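You operate a simulated robot arm through the tools that you are given. There is no shell and no other tool. Be economical: measure what you need, move in short steps, check, and stop when the job is done.

You run a simulated two-armed robot. Do the job below in one go: nothing can be reset, and whatever is moved stays where it is left.

TASK
Shut the white lid, soak the filters with the pump, then run the air cooler on low, louvres left.
Fine: the fan starts only when the side filter is dark and wet; the pump stays on, the drain shut.

The check looks at the end state, three seconds after you hand in, the way a careful person would. Anything else that was tipped, shoved, dropped, spilled or broken makes it a failure. Lids that push on must go on centred and level and be pressed home; caps that screw on are set level and turned clockwise until they are tight.

THE ROBOT
Two 7-joint arms with two-finger grippers on one trunk, on a base that drives. Base frame: it is fixed to the floor where the robot stands at the start and does not move with it; the origin is under the middle of the robot, x ahead of it, y to its left, z up. Units: mm, degrees, N and s.
The left shoulder is at the start at [50, 216, 1380], the right one opposite. With the tool pointing down near the work surface each hand reaches from about 100 to 680 mm from the robot's upright axis, wherever it stands, measured 20 degrees to its own side. Places, roughly: air cooler [700, 300, 500]; cooler knob [400, 0, 800]; drain knob [400, 600, 200]; lower blue lever [400, 400, 900]; pump switch [400, 0, 700]; side filter [700, -100, 600]; white lid [800, 0, 1200]. Payload 3.43 kg a hand.
The tool frame of a hand sits at the grasp point between the pads (the TCP): z along the fingers, y along the line on which they close. The tips reach 20 mm beyond it. Largest opening 124 mm; the body of the gripper starts 93 mm behind the TCP.
Orientation is told as [roll, pitch, yaw] about the base's x, y, z axes, in that order, counted from this pose: with the fingers straight down and closing along the base's y, the tool's x points along the base's -x, its y along +y and its z along -z.

THE INTERFACE
- The arms move only by the tool move_arm. It takes "left_plan", "right_plan" or both (then of equal length, played together; a hand with none holds still); each is one flat list of numbers, 7 for each row, row after row: the shift along the base's x, y, z in units of 25 mm (1.0 is 25 mm), then the turn, a rotation vector about the base's x, y, z in units of 6 degrees (1.0 is 6 degrees), then the finger opening in mm, from 0 to 124. In form: [x, y, z, ax, ay, az, grip, x, y, z, ax, ay, az, grip, ...]. A call has 1 to 8 rows; each row shifts and turns the commanded pose from where the row before left it. A call with a number of a shift or a turn outside -1 to 1 is refused whole. A row lasts 0.2 s, in which the tool goes at most 50 mm and 8.6 degrees; a call with a longer step from one row to the next is refused whole, and so is a gripper value outside its range. Where a pose cannot be reached the arm comes as near as it can. A force on the tool above 40 N (or 10 N above the force at the start of the call, whichever is more), or a blocked arm, ends the call early, and 0.2 s more pass. The fingers move at their own pace (about 72 mm/s each) and stop on an object; they squeeze with about 24 N. The grip force told is the motor's: it shows also when the fingers shut on nothing. Time passes only in rows, and 0.2 s behind the last, so rows that do not move let the fingers close. It gives the time, the measured TCP pose, the force on the tool (base axes), the opening and the grip force at its end, in the units of the frame above (readings bear some noise), with the torque about the TCP (base axes, N m) and any sound that the robot's microphone picked up.
- Cameras (640 x 400 px; columns grow to the right, rows downward): "scene" is now at [144.6, 30.3, 1532.2]; the picture's right is [0.40, -0.92, 0.00], its down [-0.71, -0.31, -0.63] and it looks along [0.58, 0.25, -0.77] (base axes); focal length 214 px, centre (320, 200). "left" rides on the left gripper at [82, -14, -140] in its tool frame; the picture's right is [0.17, 0.99, 0.00], its down [-0.83, 0.14, -0.54] and it looks along [-0.53, 0.09, 0.84] (tool axes); focal length 243 px, centre (320, 200). "right" rides on the right gripper at [82, 14, -140] in its tool frame; the picture's right is [-0.16, 0.99, 0.00], its down [-0.83, -0.14, -0.54] and it looks along [-0.53, -0.09, 0.84] (tool axes); focal length 243 px, centre (320, 200). There is no depth. A picture from a camera that has moved, and an enlarged one, comes with that camera's place and axes in the base frame and with its lens.
- snapshot(camera): a new picture of that camera. No time passes.
- raise_lower(by): slides the trunk up (or, below 0, down) by that many mm; the arms and the scene camera ride with it, the base frame stays. It gives what a move gives, with no picture.
- drive_base(legs): drives the robot by 1 to 6 legs, each [ahead, left, turn to the left] in mm, mm and degrees, along the robot's own axes; the way and the turn of a leg run together, so that a leg with both is an arc; at most 1500 mm and 180 degrees a leg. The arms and the cameras ride along, it lands a little off, and it stops where it bumps. It gives what a move gives.
- pan_tilt(pan, tilt): turns the head with the scene camera to pan (to the left, within 80 degrees either way) and tilt (down, from -29 to 69), counted from straight ahead of the robot. It gives what a move gives.
- enlarge(camera, box): a new picture of the part [left, top, right, bottom] of that camera's present view, enlarged. No time passes.
- job_done(): hands the job in; it is judged then, once.

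Go step by step. Nothing tells you exact positions but the pictures and the camera data: compare them with the known pose of the tool, close in by small moves and look again before you grip or let go. The budget is 120 turns and 88 pictures, counting those below and the enlarged ones. Unless the task says otherwise, let go and move clear before handing in, and close with one line.

The tools are called after "Request:" as a command line: name --argument value ..., lists and objects as JSON in quotes. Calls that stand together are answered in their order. move_arm: Moves the arms, as the interface text tells. Its arguments: {"type":"object","properties":{"left_plan":{"type":"array","items":{"type":"number"}},"right_plan":{"type":"array","items":{"type":"number"}}},"required":[]} The other tools are called the same way: raise_lower (by) slides the trunk up or down; drive_base (legs) drives the base; pan_tilt (pan, tilt) turns the head that bears the scene camera; snapshot (camera) takes a picture; enlarge (camera, box) takes an enlarged picture of a part of a camera's view; job_done () hands the job in.

At the start:

```text
time_s: 0.0
left_eef_pos: [381.3, 343.9, 1381.1]
left_tcp_rot: [0.0, -0.1, 0.0]
left_wrist_force: [-0.5, 0.0, -0.1]
left_ft_torque: [-0.01, 0.0, -0.03]
left_grip_width: 124.0
left_finger_force: 0.1
right_eef_pos: [353.2, -32.9, 1418.6]
right_tcp_rot: [0.1, 0.0, -0.1]
right_wrist_force: [-0.1, 0.6, 1.0]
right_ft_torque: [0.0, 0.0, -0.01]
right_grip_width: 124.0
right_finger_force: 0.1
trunk travel left (down, up): [-528.0, 63.0]
robot x, y, heading: [2.7, -3.2, -0.2]
head pan, tilt: [23.3, 50.6]
```

scene: 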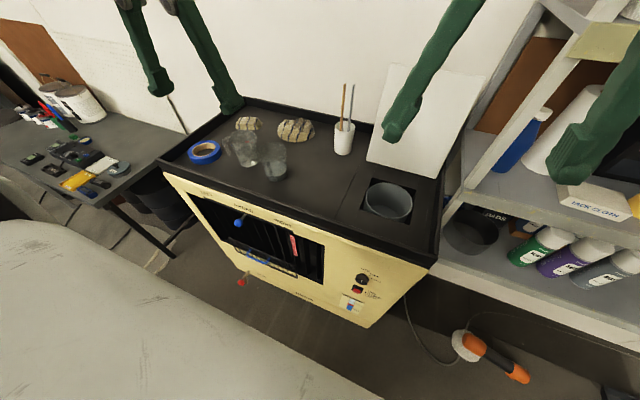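
right: 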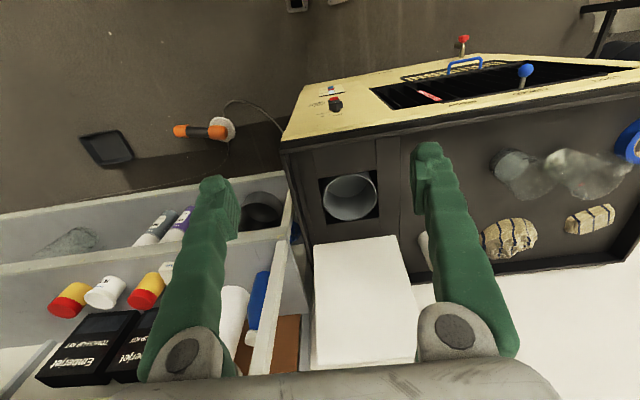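
left: 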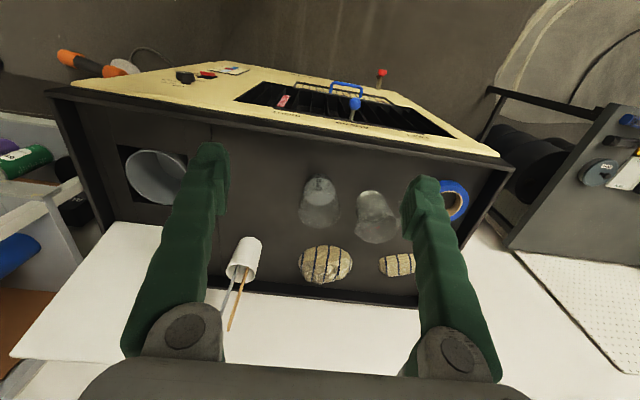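

I see the cooler ahead-left, with its white lid standing open behind the fill opening and the controls on the cream front. I'll enlarge the front panel and the lid.

Request:
enlarge --camera "scene" --box '[320, 240, 420, 330]'

Request:
enlarge --camera "scene" --box '[160, 170, 340, 320]'

Request:
enlarge --camera "scene" --box '[320, 50, 500, 250]'

```text
4.44 times, centred on (370, 285) of scene
camera zoom: at [144.6, 30.3, 1532.2], right [0.4, -0.92, 0.0], down [-0.71, -0.31, -0.63], along [0.58, 0.25, -0.77], focal length 953 px, centre (98, -178)
```

zoom: 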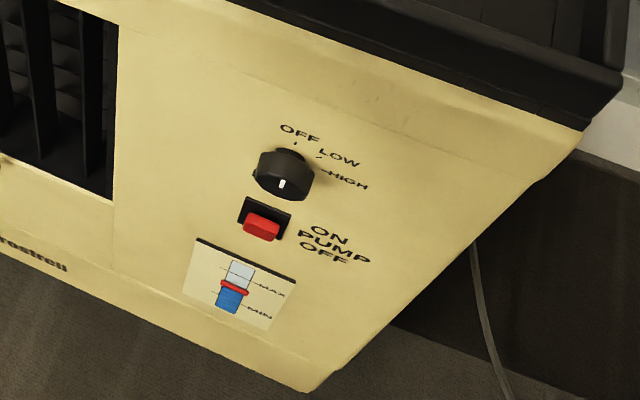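

```text
2.67 times, centred on (250, 245) of scene
camera zoom: at [144.6, 30.3, 1532.2], right [0.4, -0.92, 0.0], down [-0.71, -0.31, -0.63], along [0.58, 0.25, -0.77], focal length 572 px, centre (507, 80)
```

zoom: 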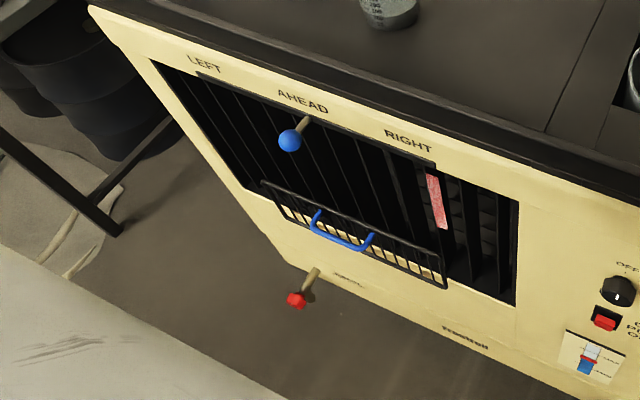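

```text
2.00 times, centred on (410, 150) of scene
camera zoom: at [144.6, 30.3, 1532.2], right [0.4, -0.92, 0.0], down [-0.71, -0.31, -0.63], along [0.58, 0.25, -0.77], focal length 429 px, centre (140, 300)
```

zoom: 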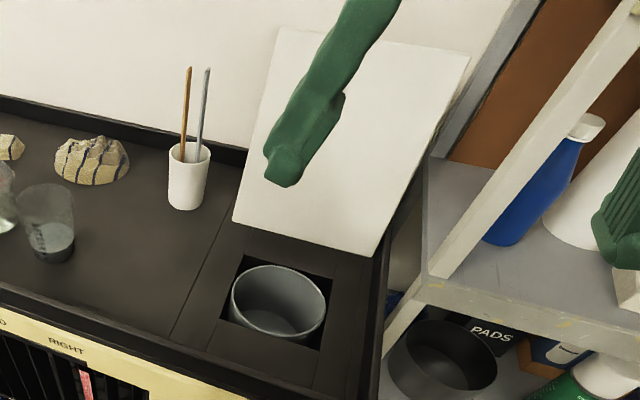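

The cooler front seems to sit near x≈435, its top near z≈1050, and the lid is hinged at about x≈733, leaning back. I'll check the room in front of the base and get better views.

Request:
pan_tilt --pan -10 --tilt 69

Request:
snapshot --camera "scene"

Request:
pan_tilt --pan 0 --tilt 30

Request:
snapshot --camera "scene"

```text
time_s: 1.0
left_eef_pos: [380.7, 343.3, 1381.7]
left_tcp_rot: [0.1, 0.1, 0.0]
left_wrist_force: [0.0, 0.3, -0.1]
left_ft_torque: [-0.01, -0.02, 0.02]
left_grip_width: 123.9
left_finger_force: 0.0
right_eef_pos: [352.6, -33.9, 1417.7]
right_tcp_rot: [0.0, -0.1, -0.1]
right_wrist_force: [0.0, -0.1, -0.7]
right_ft_torque: [0.04, 0.02, 0.01]
right_grip_width: 123.9
right_finger_force: 0.0
trunk travel left (down, up): [-528.0, 63.0]
robot x, y, heading: [2.0, -1.8, -0.1]
head pan, tilt: [-10.0, 68.8]
```

```text
81 pictures are left
camera scene: at [129.5, -9.6, 1511.1], right [-0.17, -0.98, 0.0], down [-0.92, 0.16, -0.36], along [0.36, -0.06, -0.93], focal length 214 px, centre (320, 200)
```

scene: 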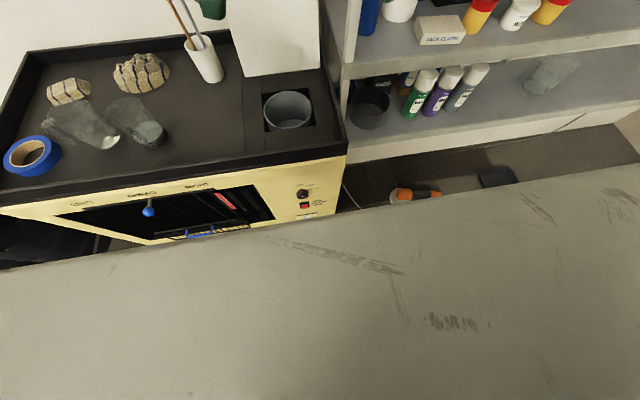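

```text
time_s: 2.0
left_eef_pos: [380.2, 344.0, 1380.7]
left_tcp_rot: [0.0, 0.1, 0.0]
left_wrist_force: [-0.7, 0.4, 0.2]
left_ft_torque: [0.01, 0.03, 0.0]
left_grip_width: 124.2
left_finger_force: 0.1
right_eef_pos: [353.7, -32.9, 1417.1]
right_tcp_rot: [0.1, 0.0, -0.1]
right_wrist_force: [0.0, -0.1, -0.6]
right_ft_torque: [0.03, 0.03, 0.0]
right_grip_width: 124.3
right_finger_force: 0.1
trunk travel left (down, up): [-528.0, 63.0]
robot x, y, heading: [-0.6, 0.7, -0.1]
head pan, tilt: [0.0, 30.0]
```

```text
80 pictures are left
camera scene: at [164.8, 0.0, 1562.5], right [0.0, -1.0, 0.0], down [-0.5, 0.0, -0.87], along [0.87, 0.0, -0.5], focal length 214 px, centre (320, 200)
```

scene: 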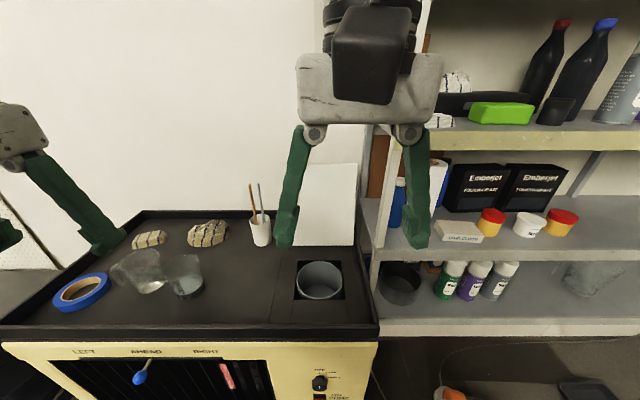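

The lid's top edge seems to be near x≈740, z≈1340. I'll turn the right hand so its fingers can straddle the lid edge (closing along x) while moving forward, then look.

Request:
move_arm --right_plan '[1, 0.2, 0.5, 0, 0, -1, 80, 1, 0.2, 0.5, 0, 0, -1, 80, 1, 0.2, 0, 0, 0, -1, 80, 1, 0.2, 0, 0, 0, -1, 80, 1, 0.2, 0, 0, 0, -1, 80, 1, 0, 0, 0, 0, -1, 80, 0.5, 0, 0, 0, 0, -1, 80, 0.5, 0, 0, 0, 0, -1, 80]'

Request:
move_arm --right_plan '[0, 0, 0, 0, 0, -1, 80, 0, 0, 0, 0, 0, -1, 80, 0, 0, 0, 0, 0, -1, 80, 0, 0, 0, 0, 0, -1, 80, 0, 0, 0, 0, 0, -1, 80, 0, 0, 0, 0, 0, -1, 80, 0, 0, 0, 0, 0, -1, 80]'

Request:
snapshot --camera "right"

Request:
snapshot --camera "scene"

```text
time_s: 3.9
left_eef_pos: [380.9, 345.0, 1381.2]
left_tcp_rot: [-0.1, 0.0, 0.0]
left_wrist_force: [-0.4, -0.1, -0.1]
left_ft_torque: [-0.02, 0.0, -0.03]
left_grip_width: 123.8
left_finger_force: 0.1
right_eef_pos: [534.0, -44.0, 1477.7]
right_tcp_rot: [6.0, 5.4, -50.7]
right_wrist_force: [-0.2, 0.0, 0.0]
right_ft_torque: [0.0, -0.02, 0.02]
right_grip_width: 80.0
right_finger_force: 0.1
right hand out of reach, approached as far as the arm can: row 1, 2
trunk travel left (down, up): [-528.0, 63.0]
robot x, y, heading: [1.9, 0.9, -0.3]
head pan, tilt: [0.0, 30.0]
stopped in row 8 (right hand): the arm was blocked; the commanded pose is now the measured one
```

```text
time_s: 5.5
left_eef_pos: [380.1, 343.2, 1381.0]
left_tcp_rot: [0.0, 0.0, 0.0]
left_wrist_force: [-0.2, -0.1, -1.2]
left_ft_torque: [0.0, -0.03, 0.02]
left_grip_width: 124.0
left_finger_force: 0.0
right_eef_pos: [533.6, -40.8, 1476.2]
right_tcp_rot: [5.8, 5.2, -92.6]
right_wrist_force: [-0.5, 0.4, 0.5]
right_ft_torque: [0.02, -0.02, 0.02]
right_grip_width: 79.9
right_finger_force: 0.1
trunk travel left (down, up): [-528.0, 63.0]
robot x, y, heading: [-0.9, 2.3, 0.0]
head pan, tilt: [0.0, 30.0]
```

```text
79 pictures are left
camera right: at [535.6, 25.7, 1623.9], right [0.97, -0.22, 0.09], down [-0.23, -0.87, 0.44], along [-0.02, -0.45, -0.89], focal length 243 px, centre (320, 200)
```

right: 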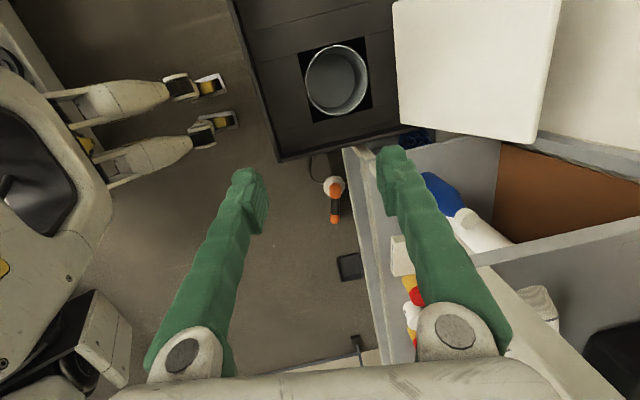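

```text
78 pictures are left
camera scene: at [165.0, 0.0, 1562.6], right [0.0, -1.0, 0.0], down [-0.5, 0.0, -0.87], along [0.87, 0.0, -0.5], focal length 214 px, centre (320, 200)
```

scene: 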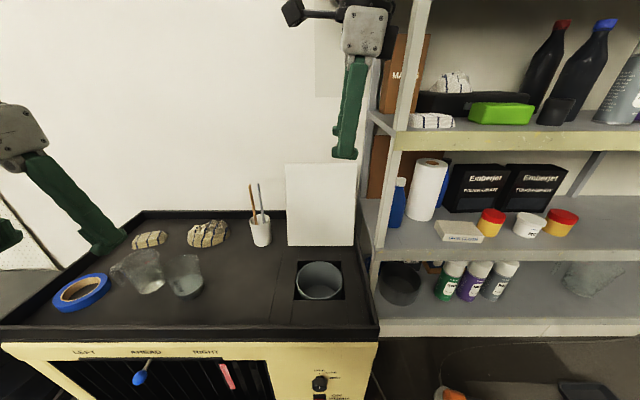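

The downward view shows the robot's feet end near x≈135 and the lid hinge at about (756, z 1029), with its top edge at about (838, z 1316). There is room, so I'll drive 180 mm ahead to reach the lid.

Request:
drive_base --legs '[[180, 0, 0]]'

Request:
snapshot --camera "right"

Request:
snapshot --camera "scene"

```text
time_s: 7.1
left_eef_pos: [534.2, 340.2, 1382.7]
left_tcp_rot: [0.1, -0.2, -0.1]
left_wrist_force: [-0.4, -0.4, -0.2]
left_ft_torque: [0.0, 0.02, 0.0]
left_grip_width: 124.3
left_finger_force: 0.2
right_eef_pos: [679.5, -42.8, 1472.1]
right_tcp_rot: [5.4, 4.6, -92.0]
right_wrist_force: [-0.5, -0.2, 0.5]
right_ft_torque: [-0.02, -0.03, -0.01]
right_grip_width: 79.9
right_finger_force: 0.0
trunk travel left (down, up): [-528.0, 63.0]
robot x, y, heading: [159.5, -2.1, 0.1]
head pan, tilt: [0.0, 30.0]
stopped in leg 1: the robot was blocked; the commanded pose is now the measured one
```

```text
77 pictures are left
camera right: at [682.8, 25.6, 1619.3], right [0.98, -0.21, 0.08], down [-0.22, -0.86, 0.46], along [-0.02, -0.46, -0.89], focal length 243 px, centre (320, 200)
```

right: 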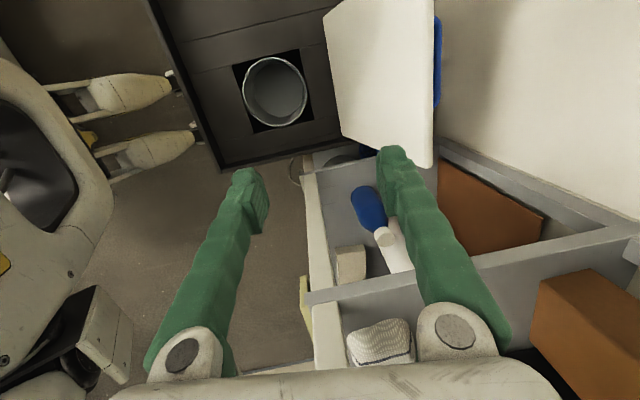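

```text
76 pictures are left
camera scene: at [317.1, -3.5, 1563.3], right [0.0, -1.0, 0.0], down [-0.5, 0.0, -0.87], along [0.87, 0.0, -0.5], focal length 214 px, centre (320, 200)
```

scene: 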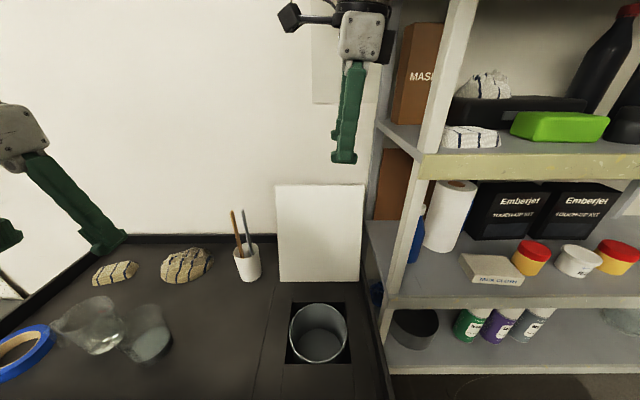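

The base touched the cooler at 159, so I'll back off slightly. Then I'll bring the right hand over the lid's top edge, staying above it.

Request:
drive_base --legs '[[-15, 0, 0]]'

Request:
move_arm --right_plan '[1, 0.3, 0, 0, 0, 0, 110, 1, 0.3, 0, 0, 0, 0, 110, 1, 0.3, -0.5, 0, 0, 0, 110, 1, 0.3, -0.5, 0, 0, 0, 110, 1, 0, -0.5, 0, 0, 0, 110, 1, 0, -0.5, 0, 0, 0, 110, 0.8, 0, -0.5, 0, 0, 0, 110]'

Request:
snapshot --camera "right"

Request:
snapshot --camera "scene"

```text
time_s: 7.9
left_eef_pos: [527.7, 341.2, 1380.9]
left_tcp_rot: [0.0, 0.1, -0.1]
left_wrist_force: [1.1, -0.1, 0.1]
left_ft_torque: [-0.01, 0.08, 0.06]
left_grip_width: 124.1
left_finger_force: 0.1
right_eef_pos: [674.7, -41.3, 1469.2]
right_tcp_rot: [5.2, 4.7, -92.0]
right_wrist_force: [1.4, -0.3, 0.6]
right_ft_torque: [0.0, 0.06, -0.02]
right_grip_width: 80.1
right_finger_force: 0.1
trunk travel left (down, up): [-528.0, 63.0]
robot x, y, heading: [142.2, 0.0, -0.2]
head pan, tilt: [0.0, 30.0]
```

```text
time_s: 8.5
left_eef_pos: [516.3, 338.4, 1384.3]
left_tcp_rot: [0.2, -0.3, -0.1]
left_wrist_force: [-1.1, 0.0, -0.5]
left_ft_torque: [-0.01, -0.02, 0.01]
left_grip_width: 124.0
left_finger_force: 0.0
right_eef_pos: [649.9, 0.3, 1478.9]
right_tcp_rot: [-1.1, 13.2, -84.3]
right_wrist_force: [-0.2, -0.5, 0.0]
right_ft_torque: [-0.02, 0.0, -0.01]
right_grip_width: 109.7
right_finger_force: 0.1
trunk travel left (down, up): [-528.0, 63.0]
robot x, y, heading: [139.7, 3.1, -0.1]
head pan, tilt: [0.0, 30.0]
stopped in row 3 (right hand): the arm was blocked; the commanded pose is now the measured one
```

```text
75 pictures are left
camera right: at [661.9, 48.3, 1633.9], right [1.0, -0.06, -0.06], down [-0.04, -0.94, 0.34], along [-0.07, -0.34, -0.94], focal length 243 px, centre (320, 200)
```

right: 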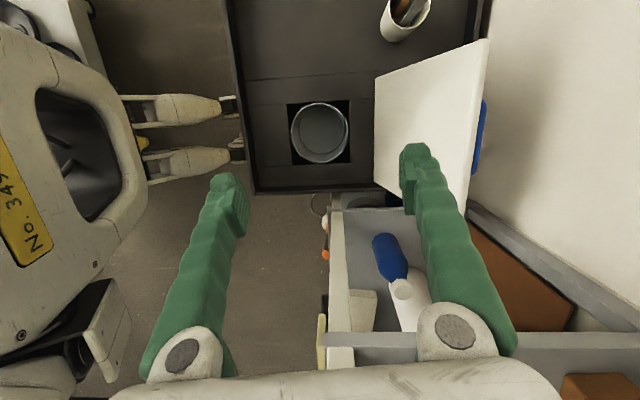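

```text
74 pictures are left
camera scene: at [297.6, -5.7, 1563.7], right [0.0, -1.0, 0.0], down [-0.5, 0.0, -0.87], along [0.87, 0.0, -0.5], focal length 214 px, centre (320, 200)
```

scene: 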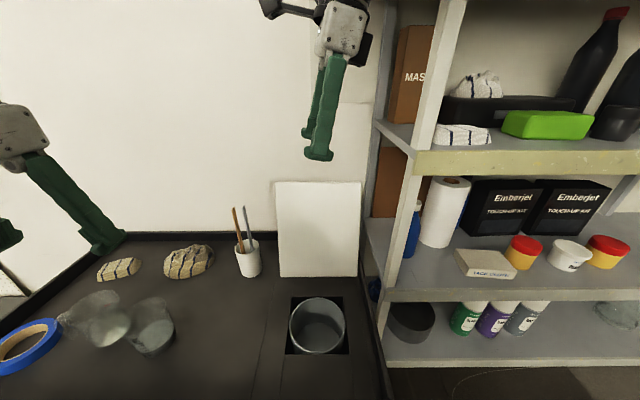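

Reach fails with the wrist so high. I'll raise the trunk and tip the fingers forward so the wrist comes lower and closer.

Request:
raise_lower --by 60

Request:
move_arm --right_plan '[0, 0, -1, -1, -0.5, 0, 110, 0, 0, -1, -1, -0.5, 0, 110, 0, 0, -0.5, 0, -1, 0, 110, 0, 0, -0.5, 0, -1, 0, 110, 0.5, 0, -0.5, 0, -1, 0, 110, 0.5, 0, 0, 0, -1, 0, 110, 1, 0, 0, 0, -1, 0, 110, 1, 0, 0, 0, -1, 0, 110]'

Request:
snapshot --camera "scene"

```text
time_s: 9.3
left_eef_pos: [525.3, 338.5, 1439.9]
left_tcp_rot: [0.2, -1.2, -0.2]
left_wrist_force: [0.7, -0.5, -0.7]
left_ft_torque: [-0.03, -0.01, 0.01]
left_grip_width: 123.9
left_finger_force: 0.2
right_eef_pos: [618.1, -16.5, 1477.9]
right_tcp_rot: [-8.7, 8.3, -83.5]
right_wrist_force: [0.8, 0.2, 0.1]
right_ft_torque: [0.01, -0.01, -0.02]
right_grip_width: 110.3
right_finger_force: 0.0
trunk travel left (down, up): [-576.0, 15.0]
robot x, y, heading: [146.8, -0.9, -0.2]
head pan, tilt: [0.0, 30.0]
stopped: the arm was blocked; the commanded pose is now the measured one
```

```text
time_s: 11.3
left_eef_pos: [520.2, 342.6, 1435.3]
left_tcp_rot: [0.1, -0.9, -0.1]
left_wrist_force: [0.8, 0.5, 0.4]
left_ft_torque: [-0.01, -0.02, 0.0]
left_grip_width: 124.1
left_finger_force: 0.0
right_eef_pos: [698.3, -32.3, 1421.8]
right_tcp_rot: [32.9, -2.0, -89.4]
right_wrist_force: [0.2, -0.1, 0.7]
right_ft_torque: [-0.02, -0.04, 0.0]
right_grip_width: 110.2
right_finger_force: 0.1
trunk travel left (down, up): [-576.0, 15.0]
robot x, y, heading: [140.5, 1.5, -0.4]
head pan, tilt: [0.0, 30.0]
stopped in row 8 (right hand): the arm was blocked; the commanded pose is now the measured one
```

```text
73 pictures are left
camera scene: at [257.6, -1.3, 1617.3], right [0.0, -1.0, 0.0], down [-0.5, 0.0, -0.87], along [0.87, 0.0, -0.5], focal length 214 px, centre (320, 200)
```

scene: 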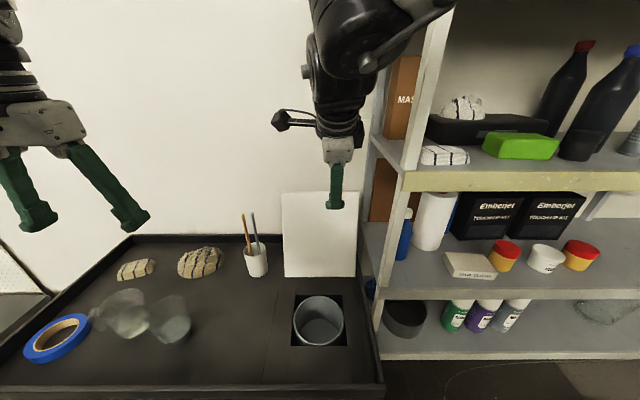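

The right arm may be fouling the shelf posts, so I'll draw it back and use the left arm for the lid, since its side is open. First I'll turn the left hand so it closes along x and bring it across.

Request:
move_arm --right_plan '[-1, 0, 0, 0, 0, 0, 110, -1, 0, 0, 0, 0, 0, 110, -1, -0.5, 0, 0, 0, 0, 110, -1, -0.5, 0, 0, 0, 0, 110, -1, -1, 0, 0, 0, 0, 110, -1, -1, 0, 0, 0, 0, 110, -1, -1, 0, 0, 0, 0, 80, -1, -1, 0, 0, 0, 0, 60]' --left_plan '[0, 0, 0, 0, 0, 1, 110, 0, 0, 0, 0, 0, 1, 110, 0, 0, 0, 0, 0, 1, 110, 0, 0, 0, 0, 0, 1, 110, 0, -0.5, 0, 0, 0, 1, 110, 0, -0.5, 0, 0, 0, 1, 110, 0, -0.5, 0, 0, 0, 1, 110, 0, -0.5, 0, 0, 0, 1, 110]'

Request:
move_arm --left_plan '[0, -1, 0, 0, 0, 1, 110, 0, -1, 0, 0, 0, 1, 110, 0, -1, 0, 0, 0, 1, 110, 0, -1, 0, 0, 0, 1, 110, 0, -1, 0, 0, 0, 1, 110, 0.5, -1, 0, 0, 0, 1, 110, 0.5, -1, 0, 0, 0, 1, 110, 0.5, -1, 0, 0, 0, 0, 110]'

Request:
snapshot --camera "scene"

```text
time_s: 13.1
left_eef_pos: [524.1, 374.9, 1478.0]
left_tcp_rot: [-0.4, -0.9, 38.5]
left_wrist_force: [0.1, -0.2, -0.4]
left_ft_torque: [-0.02, 0.02, -0.01]
left_grip_width: 109.9
left_finger_force: 0.0
left hand out of reach, approached as far as the arm can: row 5, 6, 7, 8
right_eef_pos: [497.8, -155.7, 1418.2]
right_tcp_rot: [33.0, -2.4, -89.2]
right_wrist_force: [0.5, -0.3, 0.1]
right_ft_torque: [-0.02, 0.0, -0.02]
right_grip_width: 60.0
right_finger_force: 0.1
trunk travel left (down, up): [-576.0, 15.0]
robot x, y, heading: [145.1, 1.1, 0.2]
head pan, tilt: [0.0, 30.0]
```

```text
time_s: 14.9
left_eef_pos: [624.2, 576.5, 1431.4]
left_tcp_rot: [-1.2, -0.4, 76.7]
left_wrist_force: [-0.9, 0.0, 0.7]
left_ft_torque: [-0.03, 0.04, 0.03]
left_grip_width: 110.2
left_finger_force: 0.1
left hand out of reach, approached as far as the arm can: row 1, 2, 3, 4, 5, 6, 7, 8
right_eef_pos: [500.4, -154.7, 1417.9]
right_tcp_rot: [33.0, -2.4, -89.2]
right_wrist_force: [0.0, -0.6, -0.1]
right_ft_torque: [-0.01, 0.03, -0.05]
right_grip_width: 60.3
right_finger_force: 0.0
trunk travel left (down, up): [-576.0, 15.0]
robot x, y, heading: [144.8, -1.4, 0.1]
head pan, tilt: [0.0, 30.0]
```

```text
72 pictures are left
camera scene: at [259.2, -0.5, 1617.1], right [0.0, -1.0, 0.0], down [-0.5, 0.0, -0.87], along [0.87, 0.0, -0.5], focal length 214 px, centre (320, 200)
```

scene: 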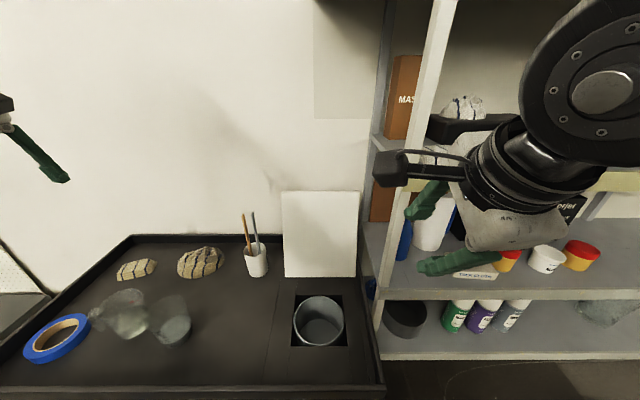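

Left yaw +90 runs out of reach, so I'll change plan: the right hand hooks over the lid's top from the front (fingers forward-down, closing along y) and pulls it. The left hand waits in front to catch and lower it. I'll turn both hands back.

Request:
move_arm --right_plan '[0, 0, 0, -0.54, 0, 0.84, 30, 0, 0, 0, -0.54, 0, 0.84, 30, 0, 0, 0, -0.54, 0, 0.84, 30, 0, 0, 0, -0.54, 0, 0.84, 30, 0, 0, 0, -0.54, 0, 0.84, 30, 0, 0, 0, -0.54, 0, 0.84, 30, 0, 0, 0, -0.54, 0, 0.84, 30, 0, 0, 0, -0.54, 0, 0.84, 30]' --left_plan '[0, 0, 0, 0, 0, -1, 124, 0, 0, 0, 0, 0, -1, 124, 0, 0, 0, 0, 0, -1, 124, 0, 0, 0, 0, 0, -1, 124, 0, 0, 0, 0, 0, -1, 124, 0, 0, 0, 0, 0, -1, 124, 0, 0, 0, 0, 0, -1, 124, 0, 0, 0, 0, 0, -1, 124]'

Request:
move_arm --right_plan '[0, 0, 0, -0.54, 0, 0.84, 30, 0, 0, 0, -0.54, 0, 0.84, 30, 0, 0, 0, -0.54, 0, 0.84, 30, 0, 0, 0, -0.54, 0, 0.84, 30, 0, 0, 0, -0.54, 0, 0.84, 30, 0, 0, 0, -0.54, 0, 0.84, 30, 0, 0, 0, -0.54, 0, 0.84, 30, 0, 0, 0, 0, 0, 0, 30]' --left_plan '[0, -0.5, 0, 0, 0, -1, 124, 0, -0.5, 0, 0, 0, -1, 124, 0, -0.5, 0, 0, 0, -1, 124, 0, -0.5, 0, 0, 0, -1, 124, 0, -1, 0, 0, 0, -0.8, 124, 0, -1, 0, 0, 0, 0, 124, 0, -1, 0, 0, 0, 0, 124, 0, -1, 0, 0, 0, 0, 124]'

Request:
snapshot --camera "scene"

```text
time_s: 16.7
left_eef_pos: [622.5, 574.8, 1432.9]
left_tcp_rot: [-1.1, -1.0, 28.9]
left_wrist_force: [-0.2, 1.0, -0.4]
left_ft_torque: [-0.03, 0.0, -0.01]
left_grip_width: 123.8
left_finger_force: 0.1
right_eef_pos: [497.8, -155.6, 1419.2]
right_tcp_rot: [22.9, -25.8, -45.5]
right_wrist_force: [0.3, 0.0, -0.1]
right_ft_torque: [-0.01, 0.01, 0.02]
right_grip_width: 30.1
right_finger_force: 0.0
trunk travel left (down, up): [-576.0, 15.0]
robot x, y, heading: [142.1, 2.5, -0.2]
head pan, tilt: [0.0, 30.0]
```

```text
time_s: 18.5
left_eef_pos: [621.7, 424.9, 1433.5]
left_tcp_rot: [-1.1, -1.0, 0.2]
left_wrist_force: [-0.2, 0.3, -1.6]
left_ft_torque: [-0.02, 0.0, 0.01]
left_grip_width: 124.0
left_finger_force: 0.1
right_eef_pos: [498.3, -155.7, 1419.5]
right_tcp_rot: [-1.0, -34.4, 2.3]
right_wrist_force: [-0.4, -0.2, 0.0]
right_ft_torque: [0.0, 0.03, -0.02]
right_grip_width: 29.7
right_finger_force: 0.1
trunk travel left (down, up): [-576.0, 15.0]
robot x, y, heading: [143.4, 3.4, 0.1]
head pan, tilt: [0.0, 30.0]
```

```text
71 pictures are left
camera scene: at [257.5, -1.6, 1617.3], right [0.0, -1.0, 0.0], down [-0.5, 0.0, -0.87], along [0.87, 0.0, -0.5], focal length 214 px, centre (320, 200)
```

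scene: 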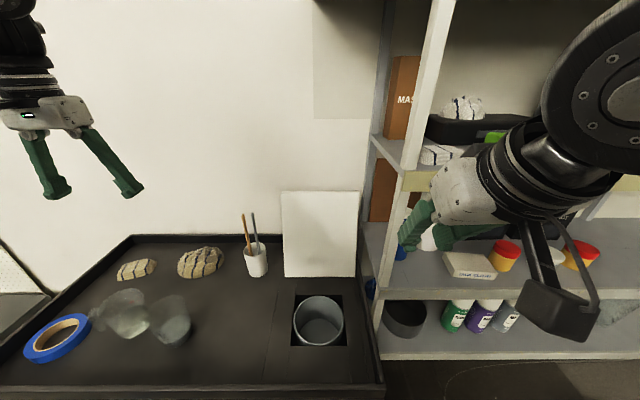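

Both hands are back in natural poses. I'll bring the right hand forward above the lid and the left hand inward.

Request:
move_arm --right_plan '[1, 0.5, 0, 0, 0, 0, 30, 1, 0.5, 0, 0, 0, 0, 30, 1, 0.5, 0, 0, 0, 0, 30, 1, 0.5, 0, 0, 0, 0, 30, 1, 0.5, 0, 0, 0, 0, 30, 1, 0.5, 0, 0, 0, 0, 30, 1, 0.5, 0, 0, 0, 0, 30, 1, 0.5, 0, 0, 0, 0, 30]'

Request:
move_arm --right_plan '[1, 0.2, -0.3, 0, 0, 0, 30, 1, 0.2, -0.3, 0, 0, 0, 30, 1, 0.2, -0.3, 0, 0, 0, 30, 1, 0, -0.3, 0, 0, 0, 30, 1, 0, -0.3, 0, 0, 0, 30, 0.6, 0, -0.2, 0, 0, 0, 30]'

Request:
snapshot --camera "scene"

Request:
snapshot --camera "right"

```text
time_s: 20.3
left_eef_pos: [624.9, 426.3, 1431.8]
left_tcp_rot: [-1.2, -0.9, 0.2]
left_wrist_force: [-0.5, 0.2, -0.1]
left_ft_torque: [0.04, 0.06, 0.0]
left_grip_width: 124.2
left_finger_force: 0.1
right_eef_pos: [700.5, -54.3, 1418.9]
right_tcp_rot: [-1.1, -34.2, 2.3]
right_wrist_force: [1.6, 0.8, -0.5]
right_ft_torque: [0.02, 0.0, 0.01]
right_grip_width: 30.0
right_finger_force: 0.0
trunk travel left (down, up): [-576.0, 15.0]
robot x, y, heading: [143.0, 0.6, -0.4]
head pan, tilt: [0.0, 30.0]
```

```text
time_s: 21.9
left_eef_pos: [621.9, 423.5, 1433.9]
left_tcp_rot: [-1.1, -0.9, 0.3]
left_wrist_force: [-0.5, -1.2, 0.2]
left_ft_torque: [0.01, -0.04, -0.04]
left_grip_width: 123.7
left_finger_force: 0.0
right_eef_pos: [826.9, -65.8, 1411.4]
right_tcp_rot: [6.5, -35.4, -6.1]
right_wrist_force: [0.2, 0.2, -0.2]
right_ft_torque: [0.02, 0.02, 0.0]
right_grip_width: 30.2
right_finger_force: 0.1
right hand out of reach, approached as far as the arm can: row 5, 6
trunk travel left (down, up): [-576.0, 15.0]
robot x, y, heading: [143.2, -3.4, -0.2]
head pan, tilt: [0.0, 30.0]
stopped in row 6 (right hand): the arm was blocked; the commanded pose is now the measured one
```

```text
70 pictures are left
camera scene: at [257.1, -1.4, 1617.4], right [0.0, -1.0, 0.0], down [-0.5, 0.0, -0.87], along [0.87, 0.0, -0.5], focal length 214 px, centre (320, 200)
```

scene: 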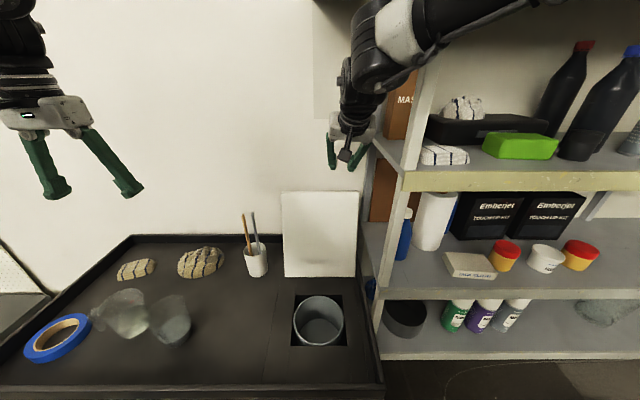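

```text
69 pictures are left
camera right: at [679.0, -53.9, 1477.8], right [0.17, 0.97, 0.19], down [0.35, -0.24, 0.91], along [0.92, -0.09, -0.38], focal length 243 px, centre (320, 200)
```

right: 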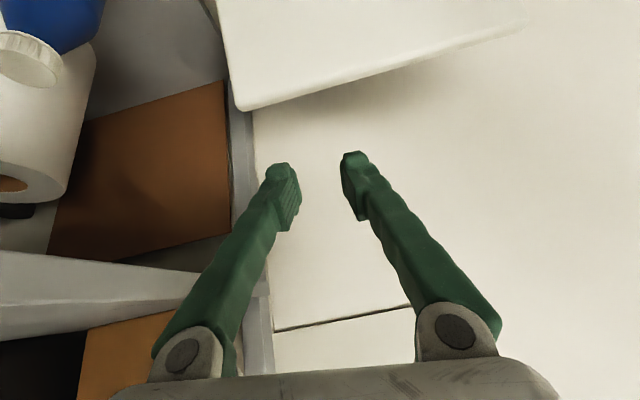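

Arm is near its limit with that tilt. Pitching the fingers further forward shortens the wrist reach, so I'll do that in place and then move over the edge.

Request:
move_arm --right_plan '[-0.3, 0.4, -0.2, -0.4, -1, 0.3, 30, -0.3, 0.4, -0.2, -0.4, -1, 0.3, 30, 0, 0.3, -0.3, -0.3, -1, 0.3, 30, 0.3, 0, -0.3, 0, -0.5, 0, 30, 0.5, 0, -0.3, 0, 0, 0, 30, 0.8, 0, -0.3, 0, 0, 0, 30, 1, 0, -0.2, 0, 0, 0, 30]'

Request:
snapshot --camera "right"

Request:
snapshot --camera "scene"

```text
time_s: 23.7
left_eef_pos: [620.4, 425.1, 1432.9]
left_tcp_rot: [-1.2, -1.1, 0.2]
left_wrist_force: [-0.2, -0.2, 0.2]
left_ft_torque: [0.0, -0.02, 0.05]
left_grip_width: 124.1
left_finger_force: 0.0
right_eef_pos: [883.3, -74.0, 1386.1]
right_tcp_rot: [3.5, -57.2, -3.4]
right_wrist_force: [0.5, 0.4, 0.2]
right_ft_torque: [0.02, -0.01, -0.03]
right_grip_width: 30.2
right_finger_force: 0.1
right hand out of reach, approached as far as the arm can: row 7
trunk travel left (down, up): [-576.0, 15.0]
robot x, y, heading: [138.1, 0.0, -0.4]
head pan, tilt: [0.0, 30.0]
stopped in row 7 (right hand): the arm was blocked; the commanded pose is now the measured one
```

```text
68 pictures are left
camera right: at [720.9, -61.9, 1393.7], right [0.1, 0.98, 0.17], down [-0.01, -0.17, 0.98], along [1.0, -0.1, -0.01], focal length 243 px, centre (320, 200)
```

right: 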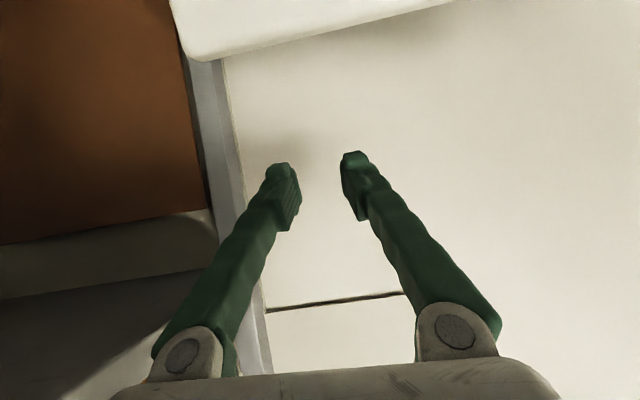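

```text
67 pictures are left
camera scene: at [256.0, -0.3, 1617.5], right [0.0, -1.0, 0.0], down [-0.5, 0.0, -0.87], along [0.87, 0.0, -0.5], focal length 214 px, centre (320, 200)
```

scene: 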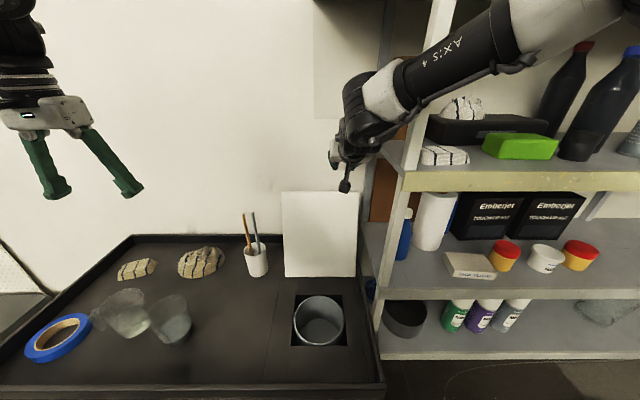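

The right-camera view confirms the lid's corner at about (836, −118, 1315), and the fingers are above and beyond the edge. I'll shift them left a little, then lower the hook behind the lid.

Request:
move_arm --right_plan '[0, 0.7, 0, 0, 0, 0, 30, 0, 0.7, 0, 0, 0, 0, 30, 0, 0, -0.7, 0, 0, 0, 30, 0, 0, -0.7, 0, 0, 0, 30, 0, 0, -0.7, 0, 0, 0, 30, 0, 0, -0.7, 0, 0, 0, 30]' --left_plan '[0, -1, 0, 0, 0, 0, 124, 0, -1, 0, 0, 0, 0, 124, 0, -1, 0, 0, 0, 0, 124, 0, -1, 0, 0, 0, 0, 124, 0, -1, 0, 0, 0, 0, 124, 0, -1, 0, 0, 0, 0, 124]'

Request:
snapshot --camera "right"

Request:
snapshot --camera "scene"

Request:
snapshot --camera "left"

```text
time_s: 25.1
left_eef_pos: [597.3, 289.0, 1406.3]
left_tcp_rot: [-1.4, -1.2, 0.1]
left_wrist_force: [0.0, 0.2, -0.8]
left_ft_torque: [0.02, 0.03, 0.01]
left_grip_width: 124.1
left_finger_force: 0.1
left hand out of reach, approached as far as the arm can: row 2, 3, 4, 5, 6
right_eef_pos: [888.8, -49.3, 1314.7]
right_tcp_rot: [4.6, -56.9, -5.1]
right_wrist_force: [0.3, -0.3, -1.0]
right_ft_torque: [0.03, 0.02, 0.0]
right_grip_width: 29.7
right_finger_force: 0.0
trunk travel left (down, up): [-576.0, 15.0]
robot x, y, heading: [141.9, -2.1, -0.1]
head pan, tilt: [0.0, 30.0]
```

```text
66 pictures are left
camera right: at [726.6, -34.1, 1323.9], right [0.11, 0.98, 0.18], down [0.0, -0.18, 0.98], along [0.99, -0.11, -0.02], focal length 243 px, centre (320, 200)
```

right: 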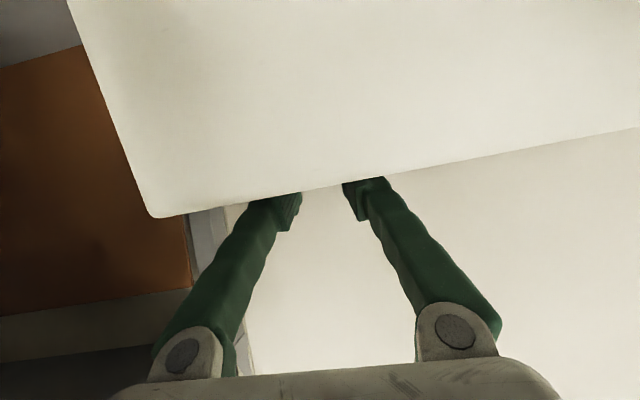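

```text
65 pictures are left
camera scene: at [258.2, -0.5, 1617.2], right [0.0, -1.0, 0.0], down [-0.5, 0.0, -0.87], along [0.87, 0.0, -0.5], focal length 214 px, centre (320, 200)
```

scene: 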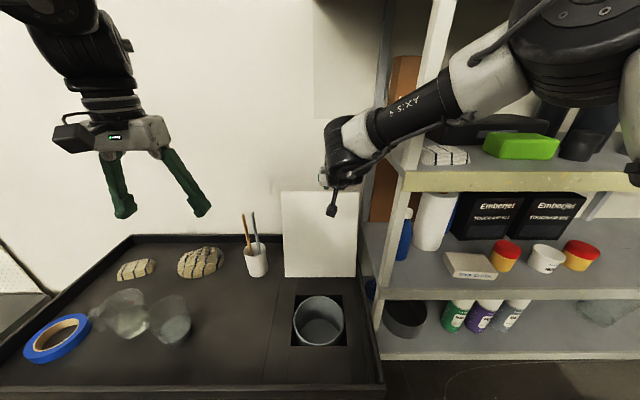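

```text
64 pictures are left
camera left: at [512.6, 276.7, 1545.9], right [-0.17, 0.99, -0.03], down [0.82, 0.16, 0.55], along [0.55, 0.07, -0.83], focal length 243 px, centre (320, 200)
```

left: 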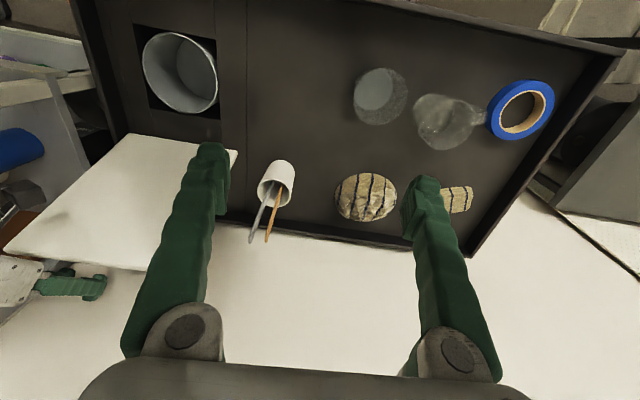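

The hook sits just behind the lid edge. I'll now bring the left hand in front, fingers tipped forward, as the catcher near (650, 85, 1250).

Request:
move_arm --left_plan '[0, -0.5, -1, 0, -1, 0, 70, 0, -0.8, -1, 0, -1, 0, 70, 0, -1, -1, 0, -1, 0, 70, 0, -1, -1, 0, -1, 0, 70, 0.3, -1, -1, 0, -1, 0, 70, 0.3, -1, -0.5, 0, -1, 0, 70, 0.5, -1, 0, 0, -1, 0, 70, 0.5, -1, 0, 0, -1, 0, 70]'

Request:
snapshot --camera "scene"

```text
time_s: 26.9
left_eef_pos: [722.0, 239.0, 1320.6]
left_tcp_rot: [-1.4, -49.0, 0.1]
left_wrist_force: [0.0, 0.6, 0.7]
left_ft_torque: [0.04, 0.02, 0.05]
left_grip_width: 70.1
left_finger_force: 0.1
left hand out of reach, approached as far as the arm can: row 3, 4, 5, 6, 7, 8
right_eef_pos: [889.7, -52.6, 1313.7]
right_tcp_rot: [3.9, -56.9, -4.6]
right_wrist_force: [0.1, -1.2, 0.9]
right_ft_torque: [-0.01, 0.0, 0.02]
right_grip_width: 30.0
right_finger_force: 0.0
trunk travel left (down, up): [-576.0, 15.0]
robot x, y, heading: [136.1, -2.1, -0.5]
head pan, tilt: [0.0, 30.0]
```

```text
63 pictures are left
camera scene: at [258.8, -1.4, 1617.1], right [0.0, -1.0, 0.0], down [-0.5, 0.0, -0.87], along [0.87, 0.0, -0.5], focal length 214 px, centre (320, 200)
```

scene: 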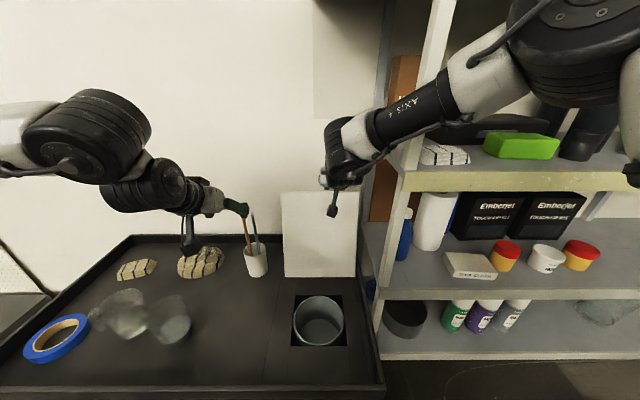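

The left hand can't get inward with a straight-ahead heading. I'll swing it so its fingers point forward-right, staying above the sticks.

Request:
move_arm --left_plan '[-0.5, 0, 0.7, 0, 0, -1, 70, -0.5, 0, 0.7, 0, 0, -1, 70, 0, 0, 0, 0, 0, -1, 70, 0, 0, 0, 0, 0, -1, 70, 0, 0, 0, 0, 0, -1, 70, 0, 0, 0, 0, 0, -1, 70, 0, 0, 0, 0, 0, -1, 70, 0, 0, 0, 0, 0, -1, 70]'

Request:
snapshot --camera "scene"

```text
time_s: 28.7
left_eef_pos: [697.1, 240.6, 1356.0]
left_tcp_rot: [-1.3, -49.1, -47.8]
left_wrist_force: [0.2, -0.3, 0.2]
left_ft_torque: [-0.01, 0.0, 0.03]
left_grip_width: 70.2
left_finger_force: 0.0
right_eef_pos: [888.8, -51.7, 1313.7]
right_tcp_rot: [3.6, -57.1, -4.5]
right_wrist_force: [0.0, -0.2, -1.0]
right_ft_torque: [0.01, 0.03, 0.04]
right_grip_width: 30.2
right_finger_force: 0.0
trunk travel left (down, up): [-576.0, 15.0]
robot x, y, heading: [145.0, 2.4, -0.3]
head pan, tilt: [0.0, 30.0]
```

```text
62 pictures are left
camera scene: at [257.7, -0.5, 1617.3], right [0.0, -1.0, 0.0], down [-0.5, 0.0, -0.87], along [0.87, 0.0, -0.5], focal length 214 px, centre (320, 200)
```

scene: 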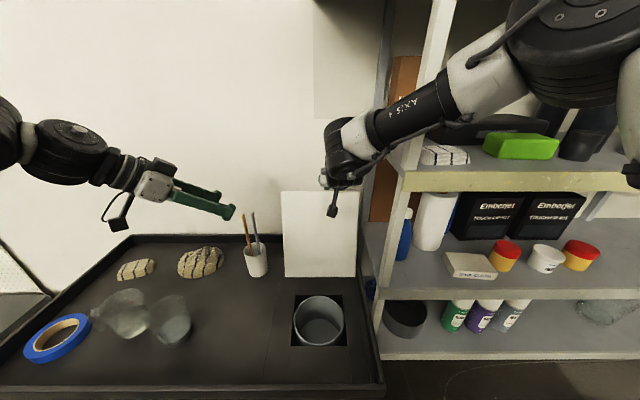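

The left hand now points forward-right. I'll move it to the catching spot in front of the lid.

Request:
move_arm --left_plan '[-0.7, -0.5, 0, 0, 0, 0, 70, -0.7, -1, -0.3, 0, 0, 0, 70, -0.3, -1, -0.6, 0, 0, 0, 70, 0, -1, -0.6, 0, 0, 0, 70, 0, -1, -0.6, 0, 0, 0, 70, 0, -1, -0.6, 0, 0, 0, 70, 0, -1, -0.6, 0, 0, 0, 70]'

Request:
snapshot --camera "scene"

```text
time_s: 30.3
left_eef_pos: [654.5, 76.1, 1272.9]
left_tcp_rot: [-1.4, -49.0, -47.6]
left_wrist_force: [-0.3, 0.1, 0.1]
left_ft_torque: [-0.01, 0.04, -0.01]
left_grip_width: 70.0
left_finger_force: 0.0
right_eef_pos: [889.8, -53.4, 1312.4]
right_tcp_rot: [3.7, -56.8, -4.5]
right_wrist_force: [0.0, -0.3, -0.3]
right_ft_torque: [0.03, 0.0, 0.04]
right_grip_width: 29.9
right_finger_force: 0.1
trunk travel left (down, up): [-576.0, 15.0]
robot x, y, heading: [141.0, -0.7, -0.3]
head pan, tilt: [0.0, 30.0]
```

```text
61 pictures are left
camera scene: at [258.9, -2.3, 1617.1], right [0.0, -1.0, 0.0], down [-0.5, 0.0, -0.87], along [0.87, 0.0, -0.5], focal length 214 px, centre (320, 200)
```

scene: 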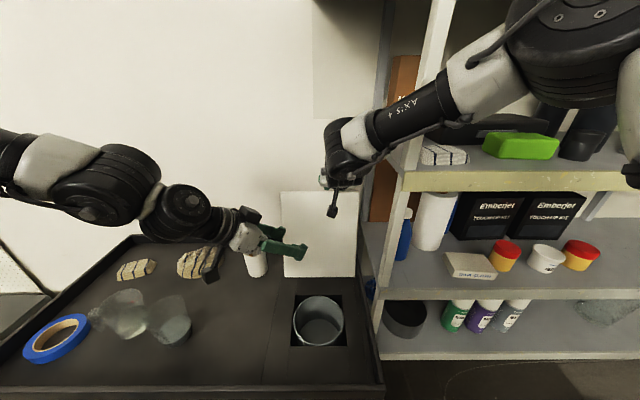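

The catcher is in place. Now I'll pull the lid's top edge forward with the hook.

Request:
move_arm --right_plan '[-1, 0, 0, 0, 0, 0, 30, -1, 0, 0.1, 0, 0, 0, 30, -1, 0, 0.1, 0, 0, 0, 30, -1, 0, 0.1, 0, 0, 0, 30, -1, 0, 0.1, 0, 0, 0, 30]'

Request:
snapshot --camera "scene"

```text
time_s: 31.5
left_eef_pos: [652.8, 77.6, 1275.2]
left_tcp_rot: [-1.2, -49.0, -47.7]
left_wrist_force: [-0.5, -0.2, 0.3]
left_ft_torque: [0.03, -0.01, 0.02]
left_grip_width: 70.1
left_finger_force: 0.0
right_eef_pos: [757.0, -36.9, 1327.5]
right_tcp_rot: [3.6, -57.3, -3.2]
right_wrist_force: [0.0, 0.0, 0.1]
right_ft_torque: [0.01, 0.02, -0.02]
right_grip_width: 30.1
right_finger_force: 0.1
trunk travel left (down, up): [-576.0, 15.0]
robot x, y, heading: [140.2, 1.4, -0.1]
head pan, tilt: [0.0, 30.0]
```

```text
60 pictures are left
camera scene: at [255.8, -0.7, 1617.4], right [0.0, -1.0, 0.0], down [-0.5, 0.0, -0.87], along [0.87, 0.0, -0.5], focal length 214 px, centre (320, 200)
```

scene: 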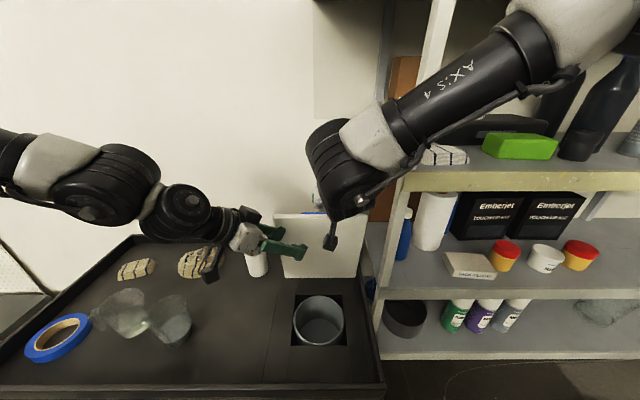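

The lid has come forward. I'll check whether it rests on the left fingers.

Request:
enlarge --camera "scene" --box '[220, 180, 380, 290]'

Request:
snapshot --camera "left"

```text
3.64 times, centred on (300, 235) of scene
camera zoom: at [255.8, -0.7, 1617.4], right [0.0, -1.0, 0.0], down [-0.5, 0.0, -0.87], along [0.87, 0.0, -0.5], focal length 780 px, centre (393, 73)
```

zoom: 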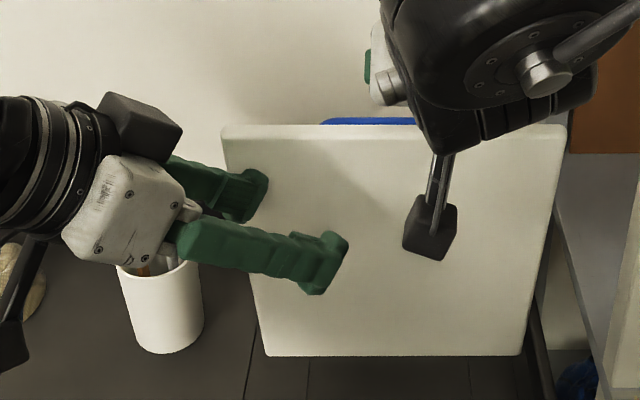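

```text
58 pictures are left
camera left: at [536.6, 187.7, 1305.0], right [0.67, 0.73, -0.14], down [0.21, 0.0, 0.98], along [0.72, -0.68, -0.15], focal length 243 px, centre (320, 200)
```

left: 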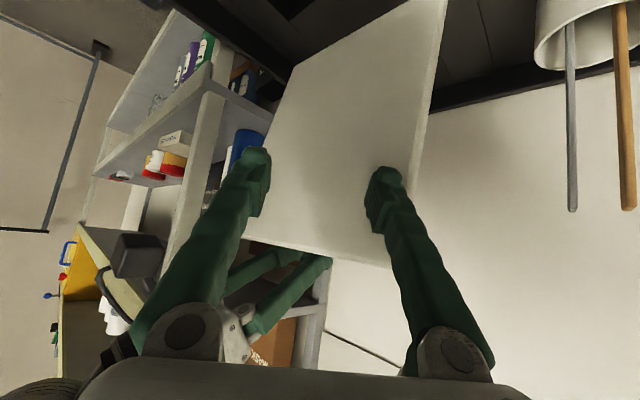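

The lid is past upright (top near x≈690), leaning on or near the left fingers. I'll clear the right hand out backwards and upwards.

Request:
move_arm --right_plan '[0, 0, 1, 0, 0, 0, 30, -0.5, -0.3, 1, 0, 0, 0, 30, -1, -0.5, 0.5, 0, 0, 0, 30, -1, -0.5, 0, 0, 0, 0, 30, -1, -0.5, 0, 0, 0, 0, 30, -1, -0.5, 0, 0, 0, 0, 30, -1, -0.5, 0, 0, 0, 0, 30, -1, -0.5, 0, 0, 0, 0, 30]'

Request:
move_arm --left_plan '[-0.6, 0, -0.2, 0, 0, 0, 70, -0.6, 0, -0.3, 0, 0, 0, 70, -0.6, 0, -0.3, 0, 0, 0, 70, -0.6, 0, -0.4, 0, 0, 0, 70]'

Request:
snapshot --camera "scene"

```text
time_s: 33.3
left_eef_pos: [653.0, 76.9, 1273.9]
left_tcp_rot: [-1.3, -48.9, -47.9]
left_wrist_force: [-0.5, 0.3, 0.0]
left_ft_torque: [0.01, -0.03, -0.01]
left_grip_width: 70.0
left_finger_force: 0.0
right_eef_pos: [594.7, -117.6, 1388.9]
right_tcp_rot: [3.4, -57.2, -2.9]
right_wrist_force: [-0.7, 0.3, -0.5]
right_ft_torque: [0.03, 0.02, -0.01]
right_grip_width: 29.9
right_finger_force: 0.1
trunk travel left (down, up): [-576.0, 15.0]
robot x, y, heading: [143.3, 0.1, -0.3]
head pan, tilt: [0.0, 30.0]
```

```text
time_s: 34.3
left_eef_pos: [594.6, 77.8, 1243.5]
left_tcp_rot: [-1.5, -48.9, -47.7]
left_wrist_force: [-0.7, -0.3, -0.5]
left_ft_torque: [0.0, 0.02, 0.02]
left_grip_width: 69.7
left_finger_force: 0.1
right_eef_pos: [595.7, -117.9, 1387.1]
right_tcp_rot: [3.4, -57.2, -2.9]
right_wrist_force: [-0.3, -0.5, -0.1]
right_ft_torque: [-0.03, 0.01, 0.0]
right_grip_width: 29.8
right_finger_force: 0.0
trunk travel left (down, up): [-576.0, 15.0]
robot x, y, heading: [143.0, -0.4, 0.0]
head pan, tilt: [0.0, 30.0]
```

```text
57 pictures are left
camera scene: at [257.7, -0.7, 1617.2], right [0.0, -1.0, 0.0], down [-0.5, 0.0, -0.87], along [0.87, 0.0, -0.5], focal length 214 px, centre (320, 200)
```

scene: 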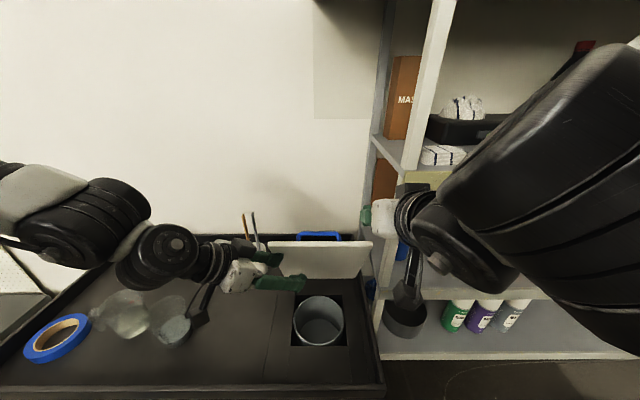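

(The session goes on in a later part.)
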